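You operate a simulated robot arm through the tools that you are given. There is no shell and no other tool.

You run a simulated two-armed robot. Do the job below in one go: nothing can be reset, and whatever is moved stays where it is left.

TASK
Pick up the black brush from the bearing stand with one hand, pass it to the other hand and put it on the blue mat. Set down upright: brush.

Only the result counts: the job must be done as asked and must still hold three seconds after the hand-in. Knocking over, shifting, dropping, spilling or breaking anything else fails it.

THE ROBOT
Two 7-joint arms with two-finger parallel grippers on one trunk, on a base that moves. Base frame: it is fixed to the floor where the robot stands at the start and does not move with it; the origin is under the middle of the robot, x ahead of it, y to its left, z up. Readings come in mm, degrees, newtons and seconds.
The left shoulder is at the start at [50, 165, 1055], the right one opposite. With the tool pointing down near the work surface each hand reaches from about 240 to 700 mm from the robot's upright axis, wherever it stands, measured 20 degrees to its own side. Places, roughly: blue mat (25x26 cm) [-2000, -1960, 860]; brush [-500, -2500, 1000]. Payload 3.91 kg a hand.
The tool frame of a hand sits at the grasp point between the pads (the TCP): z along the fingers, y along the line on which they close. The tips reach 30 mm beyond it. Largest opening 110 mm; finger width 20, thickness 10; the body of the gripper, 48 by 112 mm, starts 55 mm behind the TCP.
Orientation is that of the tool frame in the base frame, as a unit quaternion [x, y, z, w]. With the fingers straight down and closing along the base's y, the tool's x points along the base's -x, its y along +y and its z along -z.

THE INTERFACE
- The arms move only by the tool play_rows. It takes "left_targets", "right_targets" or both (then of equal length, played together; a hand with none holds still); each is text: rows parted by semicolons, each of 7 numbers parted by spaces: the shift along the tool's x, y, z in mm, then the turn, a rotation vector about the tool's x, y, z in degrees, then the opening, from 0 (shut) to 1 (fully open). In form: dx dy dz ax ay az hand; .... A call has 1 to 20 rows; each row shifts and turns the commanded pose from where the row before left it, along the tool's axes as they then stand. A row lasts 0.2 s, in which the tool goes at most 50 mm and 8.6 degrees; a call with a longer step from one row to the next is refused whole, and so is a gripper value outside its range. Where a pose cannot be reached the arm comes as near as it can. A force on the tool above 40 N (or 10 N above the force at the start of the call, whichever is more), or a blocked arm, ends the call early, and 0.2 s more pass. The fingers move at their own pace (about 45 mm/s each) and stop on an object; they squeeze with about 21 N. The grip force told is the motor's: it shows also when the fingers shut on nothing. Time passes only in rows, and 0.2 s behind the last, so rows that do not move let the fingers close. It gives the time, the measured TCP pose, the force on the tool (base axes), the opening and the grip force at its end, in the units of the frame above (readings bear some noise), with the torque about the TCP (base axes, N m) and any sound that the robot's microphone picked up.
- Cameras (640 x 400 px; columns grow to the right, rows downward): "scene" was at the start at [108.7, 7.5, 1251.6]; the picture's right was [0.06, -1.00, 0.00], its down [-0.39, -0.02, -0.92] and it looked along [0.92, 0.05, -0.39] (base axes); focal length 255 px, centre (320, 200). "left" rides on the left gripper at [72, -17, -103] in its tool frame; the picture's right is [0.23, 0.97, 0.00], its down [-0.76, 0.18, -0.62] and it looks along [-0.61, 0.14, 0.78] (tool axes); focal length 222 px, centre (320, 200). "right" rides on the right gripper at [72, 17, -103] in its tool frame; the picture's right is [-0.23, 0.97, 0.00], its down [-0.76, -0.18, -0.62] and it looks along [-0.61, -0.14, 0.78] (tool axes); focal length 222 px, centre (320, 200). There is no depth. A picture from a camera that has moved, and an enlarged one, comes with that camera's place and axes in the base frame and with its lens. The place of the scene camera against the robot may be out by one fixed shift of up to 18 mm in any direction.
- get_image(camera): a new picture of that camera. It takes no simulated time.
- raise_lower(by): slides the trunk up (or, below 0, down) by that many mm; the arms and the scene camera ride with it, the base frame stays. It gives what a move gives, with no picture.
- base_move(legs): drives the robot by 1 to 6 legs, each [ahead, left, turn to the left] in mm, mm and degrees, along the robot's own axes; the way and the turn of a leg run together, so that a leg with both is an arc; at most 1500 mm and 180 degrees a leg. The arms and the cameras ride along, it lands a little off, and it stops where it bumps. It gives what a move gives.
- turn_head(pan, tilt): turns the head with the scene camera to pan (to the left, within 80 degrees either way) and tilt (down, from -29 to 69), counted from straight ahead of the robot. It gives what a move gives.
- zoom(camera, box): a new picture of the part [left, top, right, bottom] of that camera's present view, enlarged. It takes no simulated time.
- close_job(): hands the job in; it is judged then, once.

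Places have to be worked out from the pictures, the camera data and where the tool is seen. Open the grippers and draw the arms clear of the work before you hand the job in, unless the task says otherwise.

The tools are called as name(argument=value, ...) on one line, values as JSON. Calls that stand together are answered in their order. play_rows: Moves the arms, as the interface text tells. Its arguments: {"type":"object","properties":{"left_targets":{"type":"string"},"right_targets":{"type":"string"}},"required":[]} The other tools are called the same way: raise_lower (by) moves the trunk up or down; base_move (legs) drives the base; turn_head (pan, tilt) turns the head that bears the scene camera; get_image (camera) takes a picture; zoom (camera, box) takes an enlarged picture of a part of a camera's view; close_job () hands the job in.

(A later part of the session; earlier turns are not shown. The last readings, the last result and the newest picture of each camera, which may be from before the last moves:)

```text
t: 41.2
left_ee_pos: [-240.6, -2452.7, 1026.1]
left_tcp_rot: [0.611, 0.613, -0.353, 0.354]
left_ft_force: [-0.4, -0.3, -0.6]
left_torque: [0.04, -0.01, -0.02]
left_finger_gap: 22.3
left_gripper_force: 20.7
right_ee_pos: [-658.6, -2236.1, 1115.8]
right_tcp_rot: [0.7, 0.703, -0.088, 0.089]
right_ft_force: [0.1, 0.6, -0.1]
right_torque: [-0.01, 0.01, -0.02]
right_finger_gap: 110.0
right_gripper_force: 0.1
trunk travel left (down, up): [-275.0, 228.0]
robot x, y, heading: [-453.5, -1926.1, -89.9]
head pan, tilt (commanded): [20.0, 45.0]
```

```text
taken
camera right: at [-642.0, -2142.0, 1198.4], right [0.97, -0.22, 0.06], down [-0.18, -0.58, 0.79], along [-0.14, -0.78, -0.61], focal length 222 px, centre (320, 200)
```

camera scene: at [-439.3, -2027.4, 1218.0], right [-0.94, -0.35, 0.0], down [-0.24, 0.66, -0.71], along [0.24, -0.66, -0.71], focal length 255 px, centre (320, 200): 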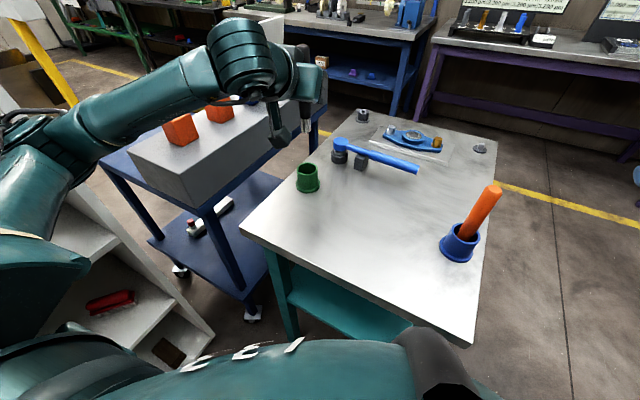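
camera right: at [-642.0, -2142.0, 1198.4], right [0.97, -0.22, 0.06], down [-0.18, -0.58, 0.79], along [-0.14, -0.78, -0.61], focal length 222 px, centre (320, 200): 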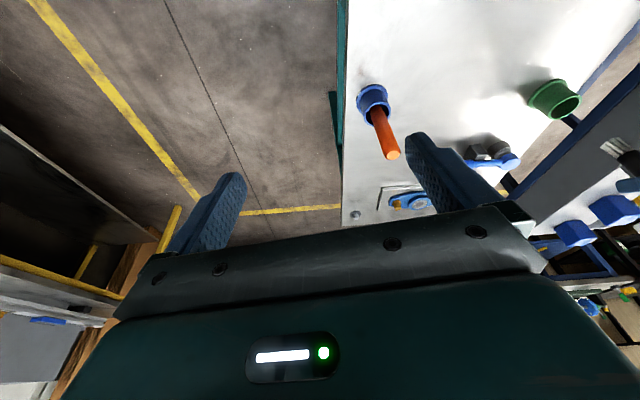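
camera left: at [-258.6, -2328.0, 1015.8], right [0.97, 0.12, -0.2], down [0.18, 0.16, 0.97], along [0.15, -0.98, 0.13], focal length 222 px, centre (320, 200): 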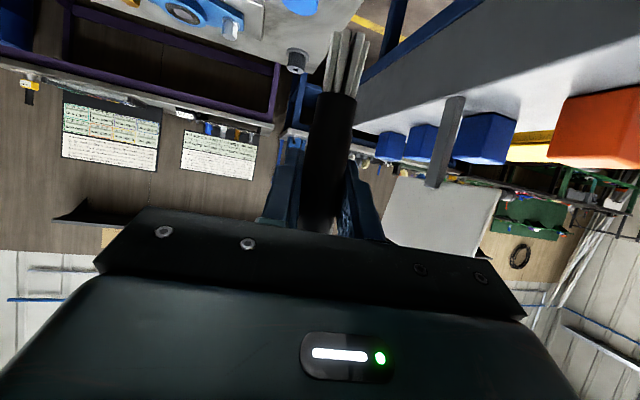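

The brush hangs free, about 150 mm long overall, its bristle end 80 mm below the TCP. I back away from the stand 450 mm and slightly right into free space for the hand-over.

base_move(legs=[[-450, -100, 0]])

turn_head(pan=-70, tilt=25)

get_image(camera="scene")

```text
t: 44.0
left_ee_pos: [-342.3, -2003.4, 1024.5]
left_tcp_rot: [0.611, 0.614, -0.353, 0.354]
left_ft_force: [0.0, -0.4, 0.8]
left_torque: [-0.01, -0.02, -0.02]
left_finger_gap: 22.4
left_gripper_force: 21.4
right_ee_pos: [-759.3, -1787.8, 1116.6]
right_tcp_rot: [0.7, 0.703, -0.088, 0.089]
right_ft_force: [0.3, 0.3, 0.2]
right_torque: [-0.02, 0.01, -0.02]
right_finger_gap: 110.0
right_gripper_force: 0.2
trunk travel left (down, up): [-275.0, 228.0]
robot x, y, heading: [-556.6, -1474.6, -89.8]
head pan, tilt (commanded): [20.0, 45.0]
```

```text
t: 45.6
left_ee_pos: [-342.0, -2004.6, 1025.3]
left_tcp_rot: [0.611, 0.615, -0.352, 0.354]
left_ft_force: [0.6, -0.4, 0.6]
left_torque: [0.03, -0.03, 0.03]
left_finger_gap: 22.2
left_gripper_force: 20.8
right_ee_pos: [-760.2, -1788.0, 1116.0]
right_tcp_rot: [0.701, 0.702, -0.087, 0.089]
right_ft_force: [-0.1, 0.1, -0.3]
right_torque: [0.0, 0.01, 0.01]
right_finger_gap: 110.0
right_gripper_force: 0.0
trunk travel left (down, up): [-275.0, 228.0]
robot x, y, heading: [-559.5, -1477.1, -89.7]
head pan, tilt (commanded): [-70.0, 25.0]
```

```text
taken
camera scene: at [-655.5, -1533.3, 1248.6], right [-0.35, 0.94, 0.0], down [0.4, 0.15, -0.91], along [-0.85, -0.31, -0.42], focal length 255 px, centre (320, 200)
```

scene: 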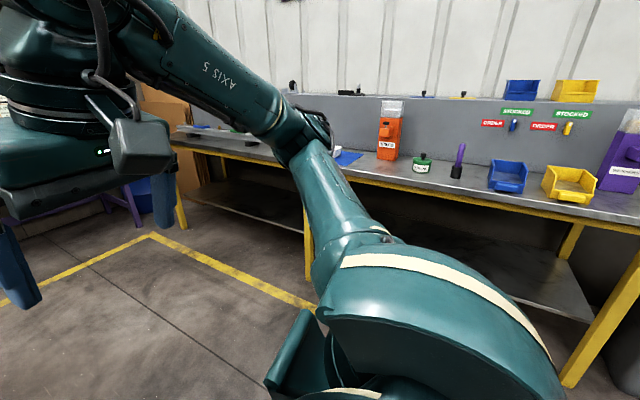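

The yellow-legged bench to my right carries a blue patch near (348,157), mostly hidden by my arm. I zoom on it.

zoom(camera="scene", box=[160, 80, 480, 240])

```text
2.00 times, centred on (320, 160) of scene
camera zoom: at [-655.5, -1533.3, 1248.6], right [-0.35, 0.94, 0.0], down [0.4, 0.15, -0.91], along [-0.85, -0.31, -0.42], focal length 511 px, centre (320, 280)
```

zoom: 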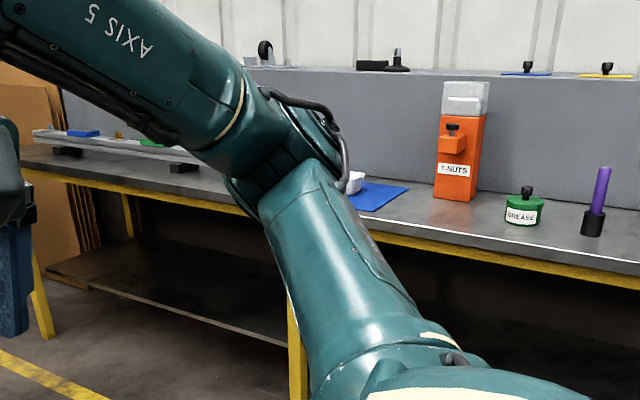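

The mat is on that bench. Now the hand-over: I bring the left hand with the brush inwards to about 500 mm ahead and 90 mm left of my axis, where the right hand can reach it.

play_rows(left_targets="8.8 -21.2 -0.2 0 0 0 0; 8.8 -21.2 -0.2 0 0 0 0; 8.8 -21.2 -0.2 0 0 0 0; 8.8 -21.2 -0.2 0 0 0 0; 8.8 -21.2 -0.2 0 0 0 0; 8.8 -21.2 -0.2 0 0 0 0; 0 0 0 0 0 0 0")

turn_head(pan=10, tilt=25)

get_image(camera="scene")

get_image(camera="right")

get_image(camera="left")

```text
t: 47.2
left_ee_pos: [-470.2, -1976.5, 980.3]
left_tcp_rot: [0.611, 0.614, -0.352, 0.355]
left_ft_force: [0.2, 0.6, -0.3]
left_torque: [0.03, -0.01, 0.01]
left_finger_gap: 22.2
left_gripper_force: 21.3
right_ee_pos: [-760.4, -1786.3, 1116.2]
right_tcp_rot: [0.7, 0.703, -0.087, 0.089]
right_ft_force: [-0.2, -0.2, 0.1]
right_torque: [0.01, -0.03, 0.04]
right_finger_gap: 110.0
right_gripper_force: 0.0
trunk travel left (down, up): [-275.0, 228.0]
robot x, y, heading: [-557.0, -1476.2, -89.5]
head pan, tilt (commanded): [-70.0, 25.0]
```

```text
t: 48.8
left_ee_pos: [-470.0, -1977.5, 980.4]
left_tcp_rot: [0.611, 0.614, -0.352, 0.354]
left_ft_force: [0.7, 0.5, -1.0]
left_torque: [-0.01, -0.03, -0.01]
left_finger_gap: 22.1
left_gripper_force: 21.4
right_ee_pos: [-760.3, -1787.9, 1115.9]
right_tcp_rot: [0.7, 0.704, -0.087, 0.089]
right_ft_force: [-0.9, 0.3, 0.5]
right_torque: [-0.01, -0.04, 0.01]
right_finger_gap: 110.1
right_gripper_force: 0.0
trunk travel left (down, up): [-275.0, 228.0]
robot x, y, heading: [-556.8, -1475.3, -89.9]
head pan, tilt (commanded): [10.0, 25.0]
```

```text
taken
camera scene: at [-552.7, -1592.0, 1248.6], right [-0.98, -0.18, 0.0], down [-0.07, 0.42, -0.91], along [0.16, -0.89, -0.42], focal length 255 px, centre (320, 200)
```

scene: 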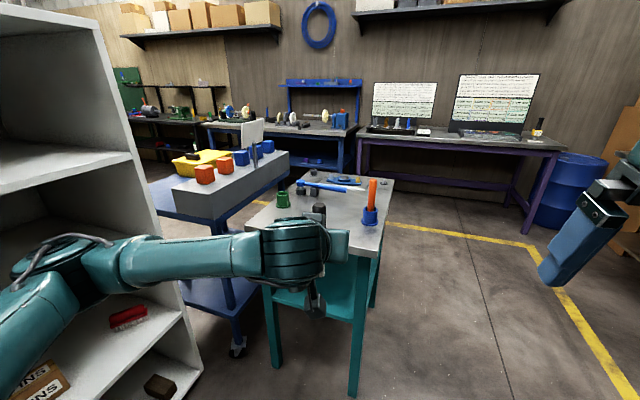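

```text
taken
camera right: at [-743.6, -1692.3, 1198.4], right [0.97, -0.22, 0.06], down [-0.18, -0.59, 0.79], along [-0.14, -0.78, -0.61], focal length 222 px, centre (320, 200)
```

right: 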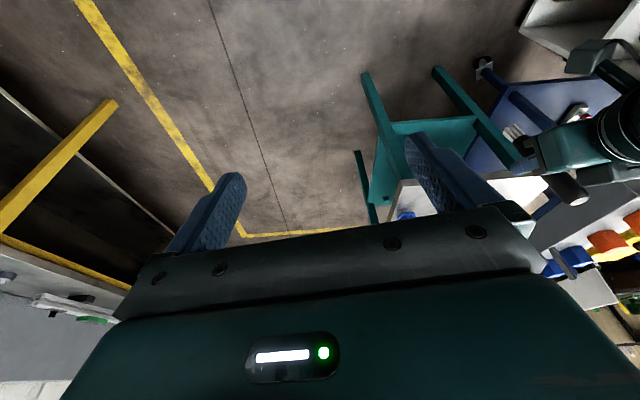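

```text
taken
camera left: at [-487.9, -1852.4, 970.2], right [0.97, 0.12, -0.2], down [0.18, 0.16, 0.97], along [0.15, -0.98, 0.13], focal length 222 px, centre (320, 200)
```

left: 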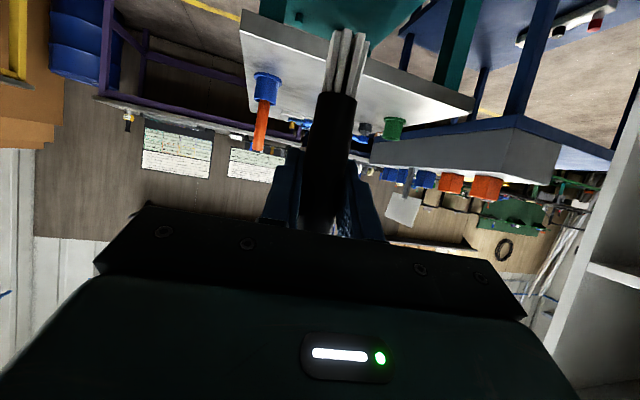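

The brush is held at about (-470,-1977) with its lower end visible in the left camera. I zoom on the left and scene pictures to check how upright the rod is in the hand.

zoom(camera="left", box=[240, 20, 440, 240])

zoom(camera="scene", box=[230, 180, 390, 340])

zoom(camera="right", box=[480, 90, 640, 240])

```text
1.82 times, centred on (340, 130) of left
camera zoom: at [-487.9, -1852.4, 970.2], right [0.97, 0.12, -0.2], down [0.18, 0.16, 0.97], along [0.15, -0.98, 0.13], focal length 404 px, centre (284, 327)
```

zoom: 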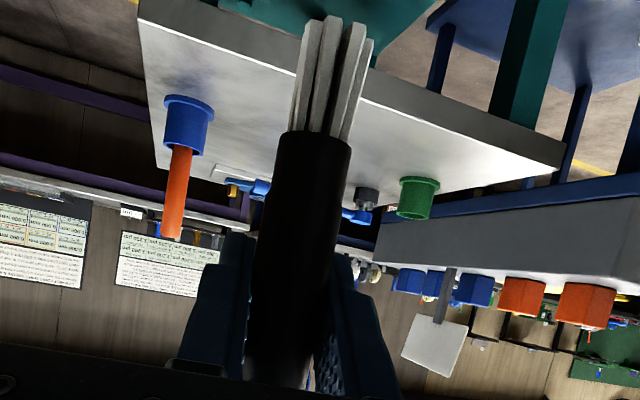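

```text
2.50 times, centred on (310, 260) of scene
camera zoom: at [-552.7, -1592.0, 1248.6], right [-0.98, -0.18, 0.0], down [-0.07, 0.42, -0.91], along [0.16, -0.89, -0.42], focal length 638 px, centre (345, 50)
```

zoom: 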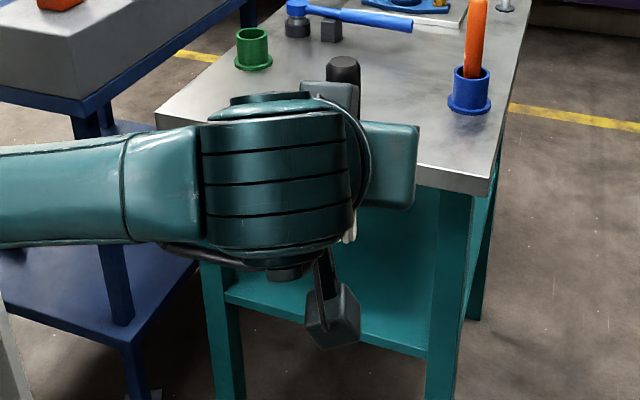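

```text
2.67 times, centred on (560, 165) of right
camera zoom: at [-743.6, -1692.3, 1198.4], right [0.97, -0.22, 0.06], down [-0.18, -0.59, 0.79], along [-0.14, -0.78, -0.61], focal length 592 px, centre (-320, 293)
```

zoom: 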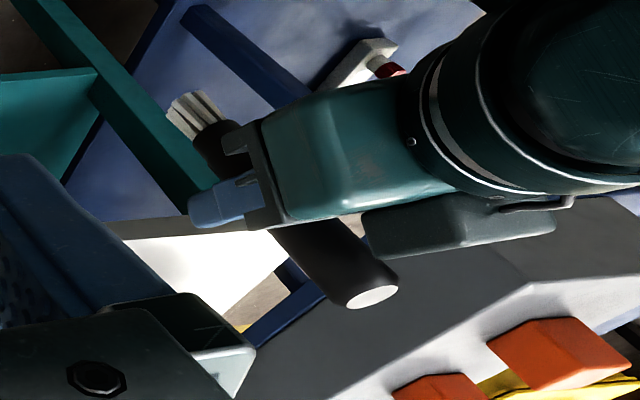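

The rod is upright within about 2 degrees, top 70 mm above the left TCP. I straighten the right hand to point down, raise it and bring it halfway over, opening it to about 70 mm.

play_rows(right_targets="0 0 0 0 7.15 0 0.65; 0 0 0 0 7.15 0 0.65; 0 0 -30 0 0 0 0.65; -20 35 0 0 0 0 0.65; -20 35 0 0 0 0 0.65; -20 35 0 0 0 0 0.65; -20 35 0 0 0 0 0.65; 0 0 0 0 0 0 0.65")

get_image(camera="right")

get_image(camera="scene")

```text
t: 50.6
left_ee_pos: [-470.3, -1977.8, 979.3]
left_tcp_rot: [0.611, 0.614, -0.353, 0.355]
left_ft_force: [0.6, -0.4, -0.2]
left_torque: [-0.01, 0.02, -0.01]
left_finger_gap: 22.0
left_gripper_force: 21.3
right_ee_pos: [-619.4, -1866.5, 1145.9]
right_tcp_rot: [0.706, 0.708, 0.0, 0.001]
right_ft_force: [0.6, 0.3, 0.1]
right_torque: [0.01, -0.03, 0.0]
right_finger_gap: 71.7
right_gripper_force: 0.0
trunk travel left (down, up): [-275.0, 228.0]
robot x, y, heading: [-556.8, -1477.6, -90.2]
head pan, tilt (commanded): [10.0, 25.0]
```

```text
taken
camera right: at [-602.3, -1795.1, 1249.9], right [0.97, -0.22, 0.0], down [-0.18, -0.76, 0.62], along [-0.14, -0.61, -0.78], focal length 222 px, centre (320, 200)
```

right: 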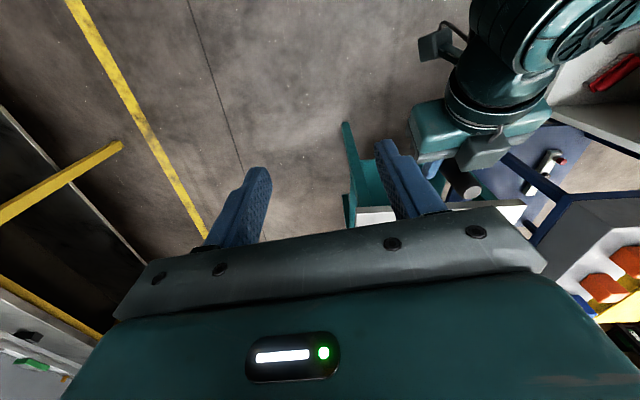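

```text
taken
camera scene: at [-552.8, -1592.0, 1248.6], right [-0.98, -0.18, 0.0], down [-0.08, 0.42, -0.91], along [0.16, -0.89, -0.42], focal length 255 px, centre (320, 200)
```

scene: 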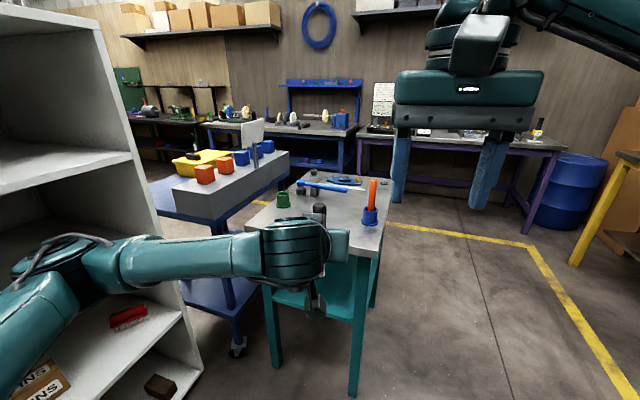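

The right hand points straight down at (-619,-1867,1146). I zoom its camera on the brush top and the left gripper to judge the clearances.

zoom(camera="right", box=[390, 80, 570, 215])

```text
2.96 times, centred on (480, 148) of right
camera zoom: at [-602.3, -1795.1, 1249.9], right [0.97, -0.22, 0.0], down [-0.18, -0.76, 0.62], along [-0.14, -0.61, -0.78], focal length 658 px, centre (-154, 356)
```

zoom: 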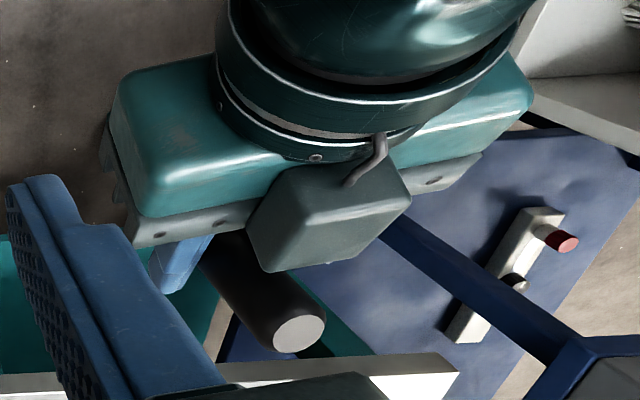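

The brush top is at (-469.7,-1979,1050) and a grey box on the left gripper sits about 29 mm behind it, leaving room for the right fingers. I move the right hand forward first, then sideways to a spot directly above the brush.

play_rows(right_targets="-37.3 0 0 0 0 0 0.65; -37.3 0 0 0 0 0 0.65; -37.9 0 0 0 0 0 0.65; 0 37.3 0 0 0 0 0.65; 0 37.3 0 0 0 0 0.65; 0 37.3 0 0 0 0 0.65; 0 37.5 0 0 0 0 0.65; 0 0 0 0 0 0 0.65")

get_image(camera="right")

get_image(camera="scene")

```text
t: 52.4
left_ee_pos: [-470.6, -1976.8, 980.0]
left_tcp_rot: [0.61, 0.614, -0.353, 0.355]
left_ft_force: [-0.7, -1.1, -0.9]
left_torque: [0.02, 0.0, 0.0]
left_finger_gap: 22.2
left_gripper_force: 21.2
right_ee_pos: [-474.2, -1972.5, 1141.4]
right_tcp_rot: [0.704, 0.71, 0.0, 0.001]
right_ft_force: [-0.4, 1.0, -0.2]
right_torque: [0.02, -0.01, -0.01]
right_finger_gap: 71.4
right_gripper_force: 0.0
right hand out of reach, approached as far as the arm can: row 7
trunk travel left (down, up): [-275.0, 228.0]
robot x, y, heading: [-558.1, -1475.4, -89.8]
head pan, tilt (commanded): [10.0, 25.0]
```

```text
taken
camera right: at [-457.5, -1900.7, 1245.4], right [0.97, -0.22, 0.0], down [-0.18, -0.76, 0.62], along [-0.14, -0.61, -0.78], focal length 222 px, centre (320, 200)
```

right: 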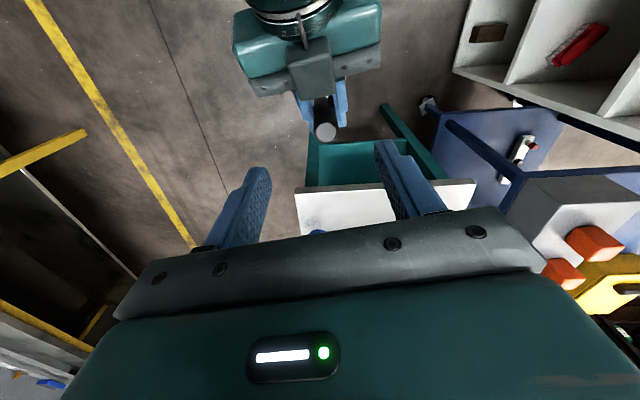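

```text
taken
camera scene: at [-552.4, -1592.0, 1248.6], right [-0.98, -0.18, 0.0], down [-0.08, 0.42, -0.91], along [0.16, -0.89, -0.42], focal length 255 px, centre (320, 200)
```

scene: 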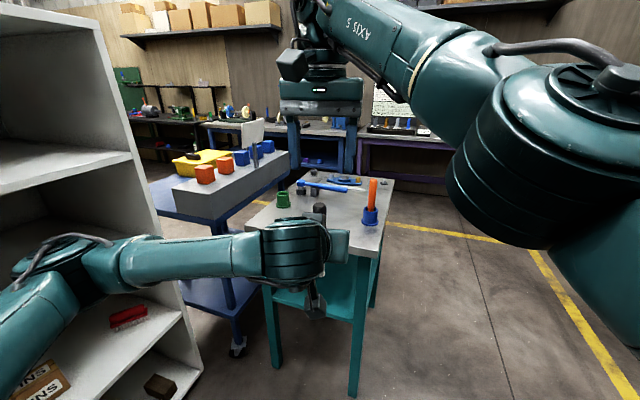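

Right TCP got to (-474,-1972,1141), limited by reach at that height; lower down it is easier. I move down 31 mm while correcting to the rod axis.

play_rows(right_targets="-3 2.1 16 0 0 0 0.65; -3 2.1 15 0 0 0 0.65; 0 0 0 0 0 0 0.65")

zoom(camera="right", box=[200, 20, 440, 270])

zoom(camera="scene", box=[220, 30, 420, 330])

```text
t: 53.2
left_ee_pos: [-469.8, -1977.7, 980.1]
left_tcp_rot: [0.61, 0.614, -0.352, 0.355]
left_ft_force: [0.2, 0.1, -0.4]
left_torque: [-0.02, -0.03, -0.02]
left_finger_gap: 22.2
left_gripper_force: 21.0
right_ee_pos: [-470.4, -1978.3, 1111.6]
right_tcp_rot: [0.706, 0.709, 0.001, 0.001]
right_ft_force: [-0.6, -0.3, -0.3]
right_torque: [0.0, 0.0, 0.01]
right_finger_gap: 71.3
right_gripper_force: 0.1
trunk travel left (down, up): [-275.0, 228.0]
robot x, y, heading: [-560.1, -1475.1, -89.8]
head pan, tilt (commanded): [10.0, 25.0]
```

```text
1.60 times, centred on (320, 145) of right
camera zoom: at [-453.2, -1907.0, 1215.0], right [0.97, -0.22, 0.0], down [-0.18, -0.76, 0.62], along [-0.14, -0.61, -0.78], focal length 355 px, centre (320, 288)
```

zoom: 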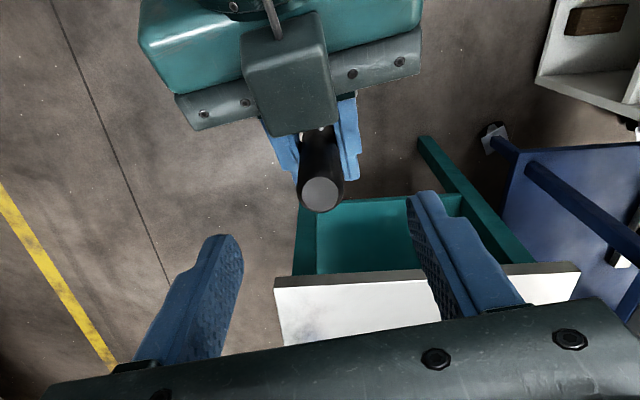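

```text
1.33 times, centred on (320, 180) of scene
camera zoom: at [-552.6, -1592.0, 1248.6], right [-0.98, -0.18, 0.0], down [-0.08, 0.42, -0.91], along [0.16, -0.89, -0.42], focal length 340 px, centre (320, 227)
```

zoom: 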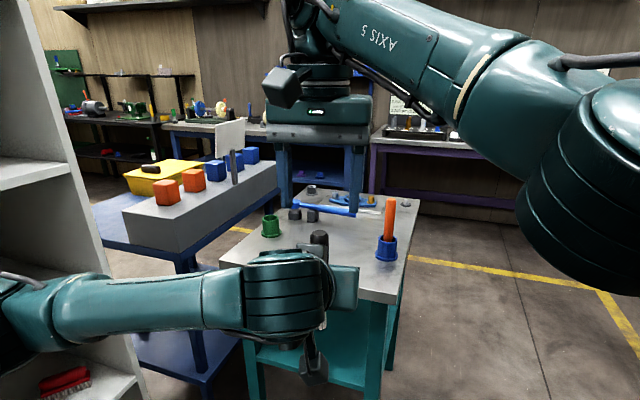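

The brush top lies at about (-468.5,-1977.5), centred between the right fingers. I lower the right hand 50 mm and look again.

play_rows(right_targets="0.4 0.8 12.5 0 0 0 0.65; 0.4 0.8 12.5 0 0 0 0.65; 0 0 12.5 0 0 0 0.65; 0 0 12.5 0 0 0 0.65; 0 0 0 0 0 0 0.65")

get_image(camera="right")

zoom(camera="scene", box=[240, 90, 400, 290])

get_image(camera="left")

```text
t: 54.4
left_ee_pos: [-470.5, -1978.0, 979.9]
left_tcp_rot: [0.611, 0.614, -0.353, 0.354]
left_ft_force: [-0.3, 0.2, -1.1]
left_torque: [-0.02, 0.04, 0.0]
left_finger_gap: 22.1
left_gripper_force: 21.3
right_ee_pos: [-468.9, -1978.3, 1061.8]
right_tcp_rot: [0.706, 0.708, 0.0, 0.001]
right_ft_force: [-0.4, -0.2, 0.2]
right_torque: [-0.02, -0.01, 0.0]
right_finger_gap: 71.5
right_gripper_force: 0.2
trunk travel left (down, up): [-275.0, 228.0]
robot x, y, heading: [-556.9, -1474.7, -89.4]
head pan, tilt (commanded): [10.0, 25.0]
```

```text
taken
camera right: at [-451.9, -1906.6, 1164.8], right [0.97, -0.22, 0.0], down [-0.18, -0.76, 0.62], along [-0.14, -0.61, -0.78], focal length 222 px, centre (320, 200)
```

right: 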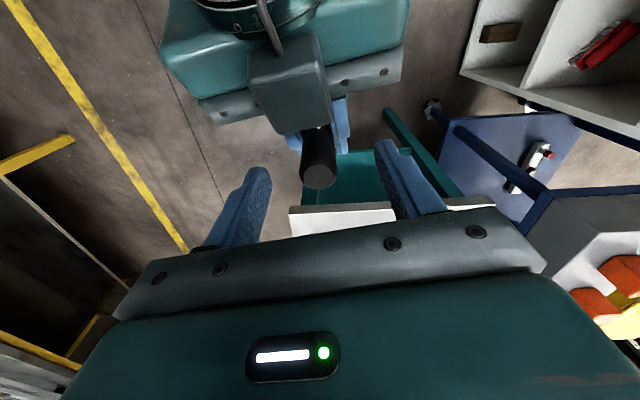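

```text
2.00 times, centred on (320, 190) of scene
camera zoom: at [-552.6, -1592.0, 1248.6], right [-0.98, -0.18, 0.0], down [-0.08, 0.42, -0.91], along [0.16, -0.89, -0.42], focal length 511 px, centre (320, 220)
```

zoom: 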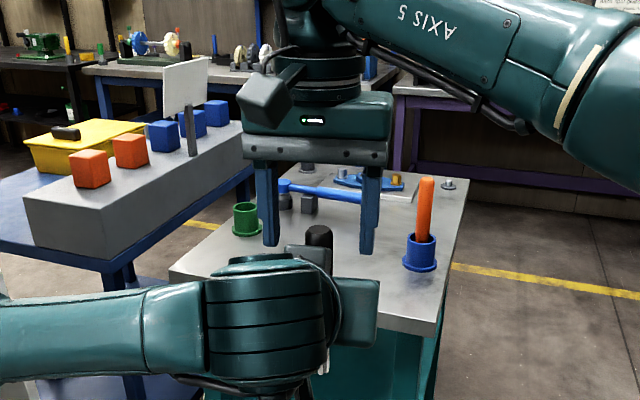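

```text
taken
camera left: at [-487.9, -1852.3, 970.2], right [0.97, 0.12, -0.2], down [0.18, 0.16, 0.97], along [0.15, -0.98, 0.13], focal length 222 px, centre (320, 200)
```

left: 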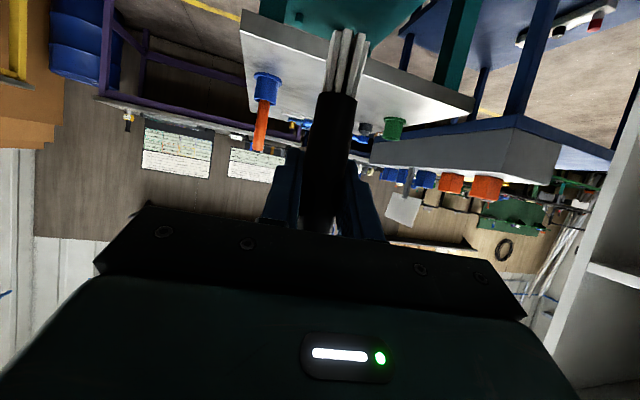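

Clearances are ample: the rod top is between the right fingers and nothing is near touching. I lower the remaining 28 mm to right TCP z 1034.

play_rows(right_targets="0 0 10 0 0 0 0.65; 0 0 10 0 0 0 0.65; 0 0 8 0 0 0 0.65; 0 0 0 0 0 0 0.65")

get_image(camera="right")

zoom(camera="scene", box=[240, 90, 400, 290])

```text
t: 55.4
left_ee_pos: [-469.3, -1977.9, 979.7]
left_tcp_rot: [0.61, 0.614, -0.353, 0.355]
left_ft_force: [-0.4, 0.1, -0.2]
left_torque: [0.0, 0.0, -0.01]
left_finger_gap: 22.0
left_gripper_force: 20.4
right_ee_pos: [-468.2, -1978.3, 1034.1]
right_tcp_rot: [0.706, 0.709, 0.001, 0.0]
right_ft_force: [0.1, -0.7, -0.5]
right_torque: [-0.01, 0.02, 0.01]
right_finger_gap: 71.4
right_gripper_force: 0.1
trunk travel left (down, up): [-275.0, 228.0]
robot x, y, heading: [-561.0, -1475.2, -89.8]
head pan, tilt (commanded): [10.0, 25.0]
```

```text
taken
camera right: at [-451.7, -1906.5, 1137.4], right [0.97, -0.22, 0.0], down [-0.18, -0.76, 0.62], along [-0.14, -0.61, -0.78], focal length 222 px, centre (320, 200)
```

right: 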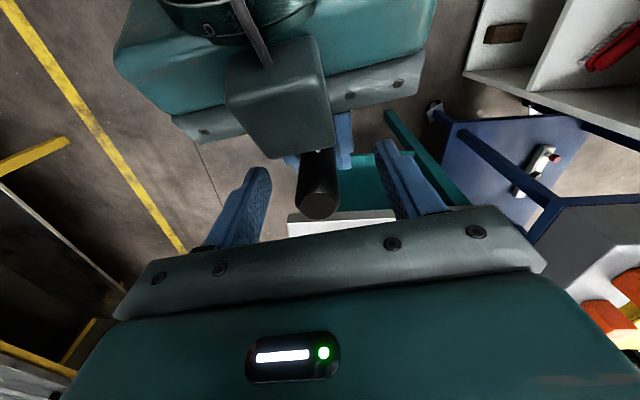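

```text
2.00 times, centred on (320, 190) of scene
camera zoom: at [-552.7, -1592.0, 1248.6], right [-0.98, -0.18, 0.0], down [-0.08, 0.42, -0.91], along [0.16, -0.89, -0.42], focal length 511 px, centre (320, 220)
```

zoom: 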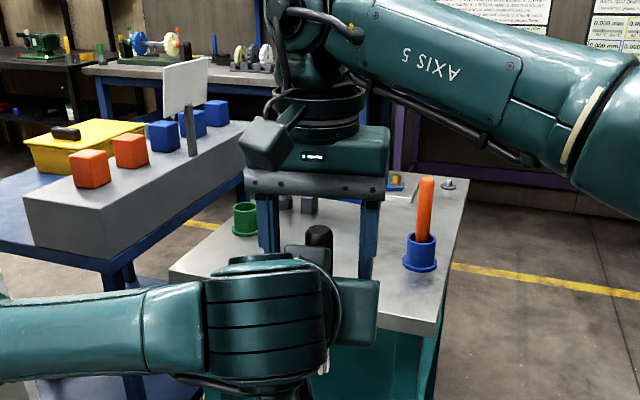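

The rod is centred between the right fingers and above the left ones. I close the right hand on it while the left still holds.

play_rows(right_targets="0 0 0 0 0 0 0.45; 0 0 0 0 0 0 0.3; 0 0 0 0 0 0 0.2; 0 0 0 0 0 0 0.1; 0 0 0 0 0 0 0; 0 0 0 0 0 0 0; 0 0 0 0 0 0 0; 0 0 0 0 0 0 0")

get_image(camera="right")

get_image(camera="left")

```text
t: 57.2
left_ee_pos: [-469.7, -1977.4, 980.2]
left_tcp_rot: [0.611, 0.614, -0.353, 0.355]
left_ft_force: [7.6, 0.5, 0.0]
left_torque: [-0.04, 0.05, 0.01]
left_finger_gap: 22.0
left_gripper_force: 21.2
right_ee_pos: [-469.1, -1978.5, 1034.5]
right_tcp_rot: [0.705, 0.709, 0.0, 0.0]
right_ft_force: [-7.7, 0.1, 0.6]
right_torque: [0.02, 0.33, 0.01]
right_finger_gap: 22.2
right_gripper_force: 21.1
trunk travel left (down, up): [-275.0, 228.0]
robot x, y, heading: [-555.3, -1474.5, -89.9]
head pan, tilt (commanded): [10.0, 25.0]
```

```text
taken
camera right: at [-452.0, -1906.8, 1137.5], right [0.97, -0.22, 0.0], down [-0.18, -0.76, 0.62], along [-0.14, -0.61, -0.78], focal length 222 px, centre (320, 200)
```

right: 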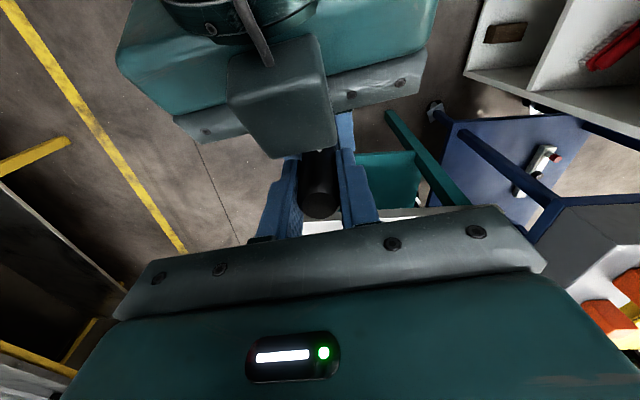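

```text
taken
camera left: at [-487.7, -1852.6, 970.2], right [0.97, 0.12, -0.2], down [0.18, 0.16, 0.97], along [0.15, -0.98, 0.13], focal length 222 px, centre (320, 200)
```

left: 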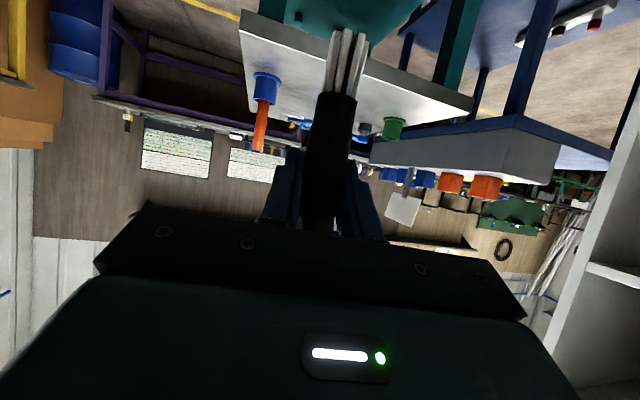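

Both hands hold the rod (gaps 22 mm, 21 N each). I open the left hand to pass the brush to the right.

play_rows(left_targets="0 0 0 0 0 0 0.15; 0 0 0 0 0 0 0.35; 0 0 0 0 0 0 0.6; 0 0 0 0 0 0 0.7; 0 0 0 0 0 0 0.7; 0 0 0 0 0 0 0.7")

get_image(camera="left")

get_image(camera="right")

```text
t: 58.6
left_ee_pos: [-469.1, -1978.4, 980.0]
left_tcp_rot: [0.611, 0.614, -0.352, 0.355]
left_ft_force: [0.4, 0.1, 0.5]
left_torque: [-0.02, -0.03, -0.03]
left_finger_gap: 77.1
left_gripper_force: 0.0
right_ee_pos: [-469.2, -1979.3, 1033.0]
right_tcp_rot: [0.706, 0.709, 0.001, 0.001]
right_ft_force: [-0.4, -0.6, 0.4]
right_torque: [0.03, 0.01, 0.0]
right_finger_gap: 22.3
right_gripper_force: 20.7
trunk travel left (down, up): [-275.0, 228.0]
robot x, y, heading: [-557.8, -1477.6, -89.8]
head pan, tilt (commanded): [10.0, 25.0]
```

```text
taken
camera left: at [-487.9, -1852.4, 970.2], right [0.97, 0.12, -0.2], down [0.18, 0.16, 0.97], along [0.15, -0.98, 0.13], focal length 222 px, centre (320, 200)
```

left: 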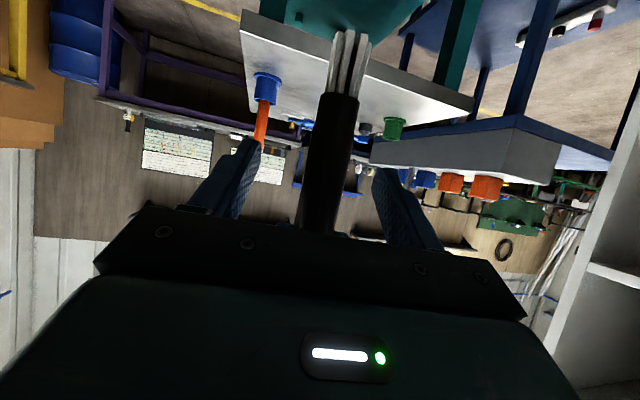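

```text
taken
camera right: at [-451.7, -1906.6, 1137.5], right [0.97, -0.22, 0.0], down [-0.18, -0.76, 0.62], along [-0.14, -0.61, -0.78], focal length 222 px, centre (320, 200)
```

right: 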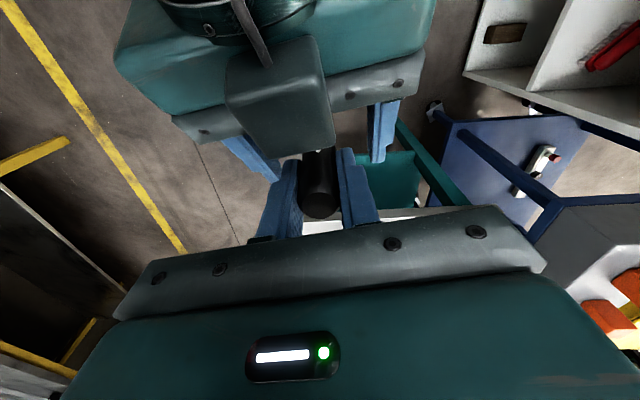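

The right hand alone holds the brush now. I draw the left hand back and down out of the way, away from the right gripper.

play_rows(left_targets="14.9 0 -5.9 0 0 0 0.7; 14.9 0 -5.9 0 0 0 0.7; 14.9 0 -5.9 0 0 0 0.7; 14.9 0 -5.9 0 0 0 0.7; 0 0 0 0 0 0 0.7")

get_image(camera="left")

get_image(camera="right")

```text
t: 59.8
left_ee_pos: [-468.8, -1925.9, 940.5]
left_tcp_rot: [0.611, 0.615, -0.352, 0.354]
left_ft_force: [-0.6, 0.5, 0.5]
left_torque: [-0.05, 0.0, 0.0]
left_finger_gap: 76.8
left_gripper_force: 0.1
right_ee_pos: [-468.2, -1978.1, 1033.9]
right_tcp_rot: [0.706, 0.708, 0.0, 0.001]
right_ft_force: [-0.5, 0.3, 0.5]
right_torque: [0.01, -0.02, 0.01]
right_finger_gap: 22.2
right_gripper_force: 21.3
trunk travel left (down, up): [-275.0, 228.0]
robot x, y, heading: [-557.0, -1474.5, -89.9]
head pan, tilt (commanded): [10.0, 25.0]
```

```text
taken
camera left: at [-487.5, -1801.8, 930.6], right [0.97, 0.12, -0.2], down [0.18, 0.16, 0.97], along [0.15, -0.98, 0.14], focal length 222 px, centre (320, 200)
```

left: 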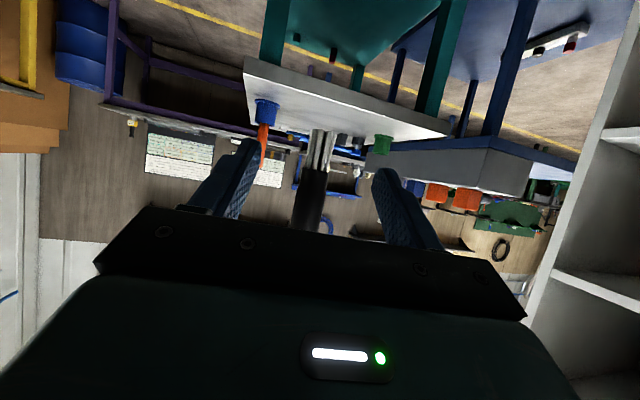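

```text
taken
camera right: at [-451.7, -1906.6, 1137.5], right [0.97, -0.22, 0.0], down [-0.18, -0.76, 0.62], along [-0.14, -0.61, -0.78], focal length 222 px, centre (320, 200)
```

right: 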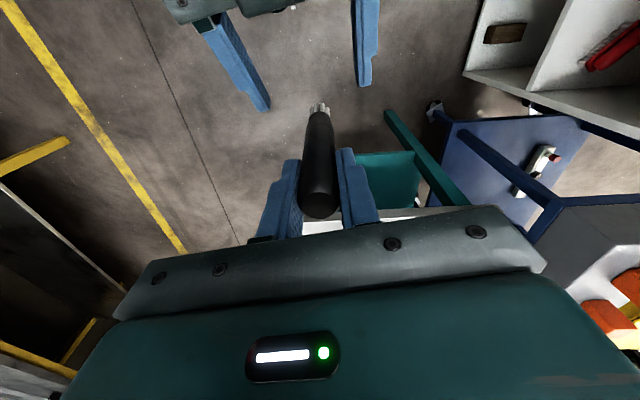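

The left fingers are clear of the brush. I move the left hand sideways to the left, then up, and turn it back to point down as at the start.

play_rows(left_targets="0 30 0 0 0 0 0.7; 0 30 0 0 0 0 0.7; 0 30 0 0 0 0 0.7; 0 30 0 0 0 0 0.7; 0 30 0 0 0 0 0.7; -29.3 0 -0.9 0 0 0 0.7; -29.3 0 -0.9 0 0 0 0.7; -29.3 0 -0.9 0 0 0 0.7; -29.3 0 -0.9 0 0 0 0.7; -29.3 0 -0.9 0 0 0 0.7; 0 0 0 0 8.57 0 0.7; 0 0 0 0 8.57 0 0.7; 0 0 0 0 8.57 0 0.7; 0 0 0 0 8.57 0 0.7; 0 0 0 0 8.57 0 0.7; 0 0 0 0 8.57 0 0.7; 0 0 0 0 8.57 0 0.7; 0 0 0 0 0 0 0.7")

get_image(camera="right")

get_image(camera="scene")

get_image(camera="left")

```text
t: 63.6
left_ee_pos: [-319.0, -1994.1, 1069.3]
left_tcp_rot: [0.706, 0.708, 0.001, 0.0]
left_ft_force: [0.3, -0.7, 0.2]
left_torque: [-0.02, -0.03, 0.01]
left_finger_gap: 77.0
left_gripper_force: 0.1
right_ee_pos: [-468.7, -1977.6, 1034.8]
right_tcp_rot: [0.706, 0.709, 0.0, 0.0]
right_ft_force: [0.3, 0.3, -0.4]
right_torque: [0.05, 0.0, 0.02]
right_finger_gap: 22.1
right_gripper_force: 21.3
trunk travel left (down, up): [-275.0, 228.0]
robot x, y, heading: [-557.4, -1474.1, -89.8]
head pan, tilt (commanded): [10.0, 25.0]
```

```text
taken
camera right: at [-451.6, -1906.5, 1137.5], right [0.97, -0.22, 0.0], down [-0.18, -0.76, 0.62], along [-0.14, -0.61, -0.78], focal length 222 px, centre (320, 200)
```

right: 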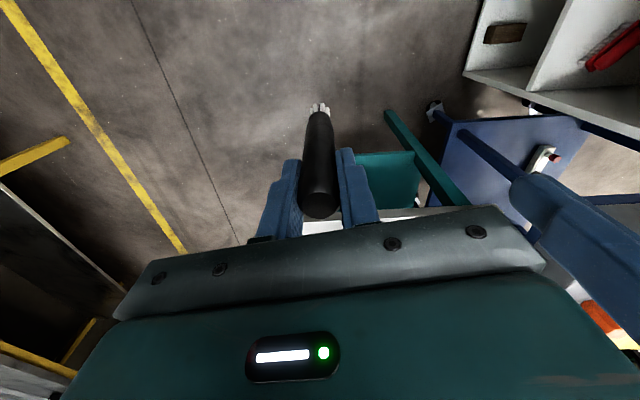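

```text
taken
camera scene: at [-552.6, -1592.0, 1248.6], right [-0.98, -0.18, 0.0], down [-0.08, 0.42, -0.91], along [0.16, -0.89, -0.42], focal length 255 px, centre (320, 200)
```

scene: 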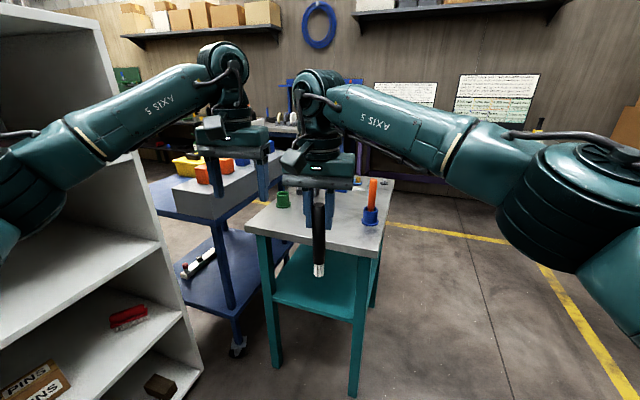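

```text
taken
camera left: at [-336.8, -1923.5, 1174.2], right [0.97, 0.23, 0.0], down [0.18, -0.76, 0.62], along [0.14, -0.6, -0.78], focal length 222 px, centre (320, 200)
```

left: 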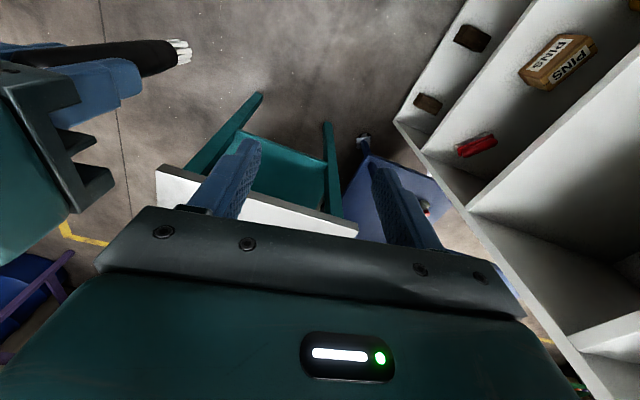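

The brush hangs from the right hand, bristles down, and the left hand is back in its rest pose. I bring the right hand with the brush to a carry position in front of the right shoulder, then turn the base 90 degrees to the right.

play_rows(right_targets="0 0 -20 0 0 0 0; 8 -25 -8 0 0 0 0; 8 -25 -8 0 0 0 0; 8 -25 -8 0 0 0 0; 8 -25 -8 0 0 0 0; 8 -25 -8 0 0 0 0; 8 -25 -8 0 0 0 0; 8 -25 -8 0 0 0 0; 8 -25 -8 0 0 0 0; 8 -25 -2 0 0 0 0; 0 0 0 0 0 0 0")

base_move(legs=[[0, 0, -90]])

turn_head(pan=0, tilt=25)

get_image(camera="scene")

get_image(camera="right")

```text
t: 66.0
left_ee_pos: [-319.1, -1994.7, 1069.4]
left_tcp_rot: [0.706, 0.709, 0.0, 0.0]
left_ft_force: [0.8, 0.3, -0.5]
left_torque: [0.04, 0.02, -0.02]
left_finger_gap: 77.1
left_gripper_force: 0.2
right_ee_pos: [-695.1, -1906.7, 1119.0]
right_tcp_rot: [0.705, 0.709, 0.0, 0.001]
right_ft_force: [-0.7, 0.2, 0.2]
right_torque: [0.0, 0.02, -0.01]
right_finger_gap: 22.2
right_gripper_force: 20.8
trunk travel left (down, up): [-275.0, 228.0]
robot x, y, heading: [-555.8, -1472.1, -89.6]
head pan, tilt (commanded): [10.0, 25.0]
```

```text
t: 70.2
left_ee_pos: [-1079.3, -1707.3, 1069.7]
left_tcp_rot: [1.0, -0.002, 0.0, 0.0]
left_ft_force: [0.7, -0.9, -0.8]
left_torque: [-0.01, 0.03, -0.02]
left_finger_gap: 77.0
left_gripper_force: 0.0
right_ee_pos: [-987.6, -1331.8, 1118.8]
right_tcp_rot: [1.0, -0.002, 0.001, 0.001]
right_ft_force: [0.4, -0.4, -1.0]
right_torque: [0.03, 0.0, -0.03]
right_finger_gap: 21.9
right_gripper_force: 20.5
trunk travel left (down, up): [-275.0, 228.0]
robot x, y, heading: [-557.1, -1473.8, 179.4]
head pan, tilt (commanded): [10.0, 25.0]
```

```text
t: 70.9
left_ee_pos: [-1079.0, -1706.2, 1069.1]
left_tcp_rot: [1.0, -0.003, -0.001, 0.0]
left_ft_force: [0.2, -0.6, 0.1]
left_torque: [0.01, 0.03, 0.01]
left_finger_gap: 77.0
left_gripper_force: 0.1
right_ee_pos: [-987.2, -1331.4, 1118.6]
right_tcp_rot: [1.0, -0.002, 0.0, 0.001]
right_ft_force: [0.1, -0.4, -0.8]
right_torque: [0.02, -0.03, 0.01]
right_finger_gap: 22.4
right_gripper_force: 21.5
trunk travel left (down, up): [-275.0, 228.0]
robot x, y, heading: [-554.5, -1474.4, 179.9]
head pan, tilt (commanded): [0.0, 25.0]
```

```text
taken
camera scene: at [-690.6, -1471.4, 1248.6], right [0.0, 1.0, 0.0], down [0.42, 0.0, -0.91], along [-0.91, 0.0, -0.42], focal length 255 px, centre (320, 200)
```

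scene: 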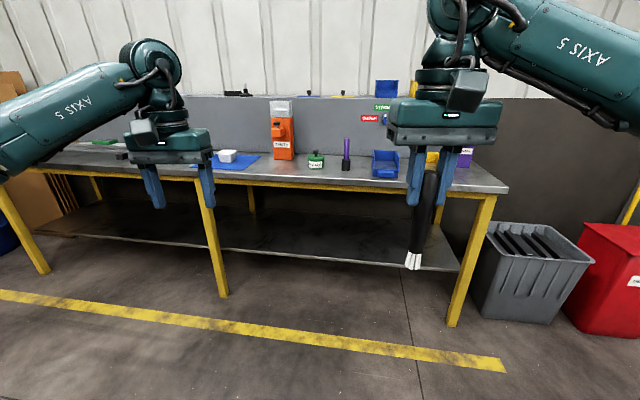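

```text
taken
camera right: at [-914.3, -1349.9, 1222.7], right [-0.23, -0.97, 0.0], down [-0.76, 0.18, 0.62], along [-0.61, 0.14, -0.78], focal length 222 px, centre (320, 200)
```

right: 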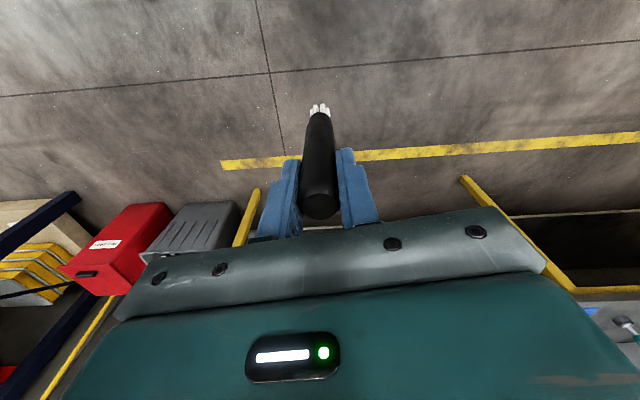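

The bench is ahead, rotated by about 9 degrees, and the blue mat with a white object near it is partly behind the left gripper. I drive ahead 550 mm, then left 450 mm, and turn 8.5 degrees right to face the bench.

base_move(legs=[[550, 0, 0], [0, 450, 0], [0, 0, -8.5]])

turn_head(pan=-5, tilt=30)

get_image(camera="scene")

get_image(camera="right")

get_image(camera="left")

```text
t: 78.8
left_ee_pos: [-1663.1, -2073.5, 1068.6]
left_tcp_rot: [0.997, -0.077, 0.0, 0.001]
left_ft_force: [0.3, -0.2, 0.2]
left_torque: [0.06, 0.04, 0.01]
left_finger_gap: 76.9
left_gripper_force: 0.0
right_ee_pos: [-1515.8, -1717.3, 1119.5]
right_tcp_rot: [0.997, -0.077, 0.0, 0.001]
right_ft_force: [-0.3, -0.6, -0.6]
right_torque: [-0.02, -0.02, 0.01]
right_finger_gap: 21.9
right_gripper_force: 21.0
trunk travel left (down, up): [-275.0, 228.0]
robot x, y, heading: [-1110.2, -1923.4, 171.4]
head pan, tilt (commanded): [0.0, 25.0]
```

```text
t: 79.5
left_ee_pos: [-1663.5, -2073.9, 1069.8]
left_tcp_rot: [0.997, -0.077, 0.0, 0.0]
left_ft_force: [-0.5, -0.1, -0.6]
left_torque: [-0.02, -0.02, -0.02]
left_finger_gap: 76.9
left_gripper_force: 0.0
right_ee_pos: [-1516.6, -1718.8, 1118.8]
right_tcp_rot: [0.997, -0.077, 0.0, 0.001]
right_ft_force: [-0.4, -0.6, -0.8]
right_torque: [0.01, 0.02, 0.02]
right_finger_gap: 22.1
right_gripper_force: 20.3
trunk travel left (down, up): [-275.0, 228.0]
robot x, y, heading: [-1110.4, -1922.7, 171.0]
head pan, tilt (commanded): [-5.0, 30.0]
```

```text
taken
camera scene: at [-1241.0, -1894.1, 1240.7], right [0.24, 0.97, 0.0], down [0.49, -0.12, -0.87], along [-0.84, 0.21, -0.5], focal length 255 px, centre (320, 200)
```

scene: 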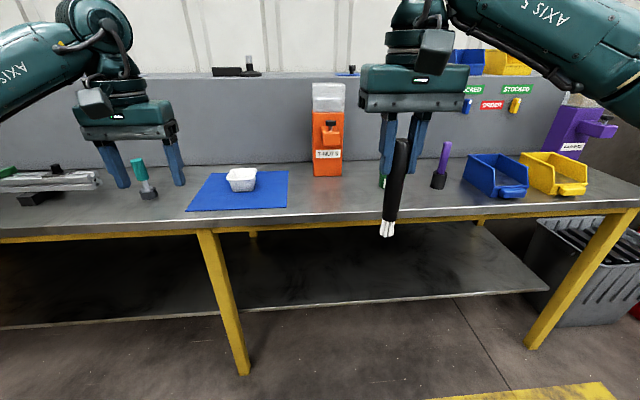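

```text
taken
camera right: at [-1446.7, -1746.2, 1222.7], right [-0.37, -0.93, 0.0], down [-0.73, 0.29, 0.62], along [-0.58, 0.23, -0.78], focal length 222 px, centre (320, 200)
```

right: 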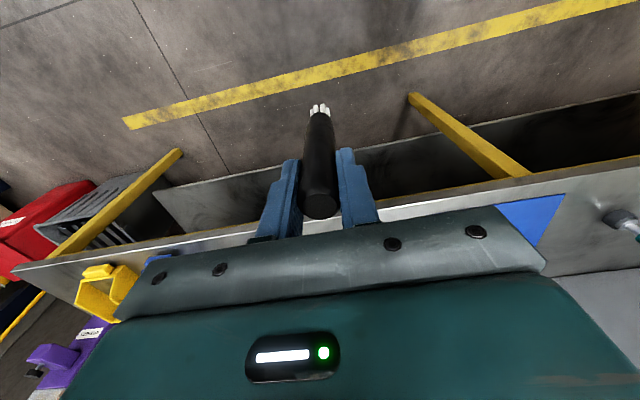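

```text
taken
camera left: at [-1589.3, -2069.6, 1174.0], right [0.07, -1.0, 0.0], down [-0.78, -0.06, 0.62], along [-0.62, -0.05, -0.78], focal length 222 px, centre (320, 200)
```

left: 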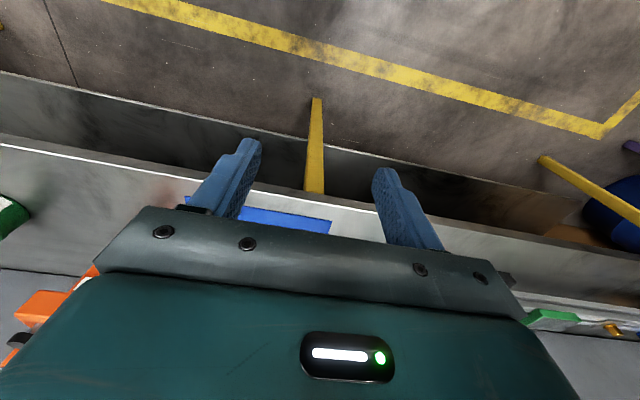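

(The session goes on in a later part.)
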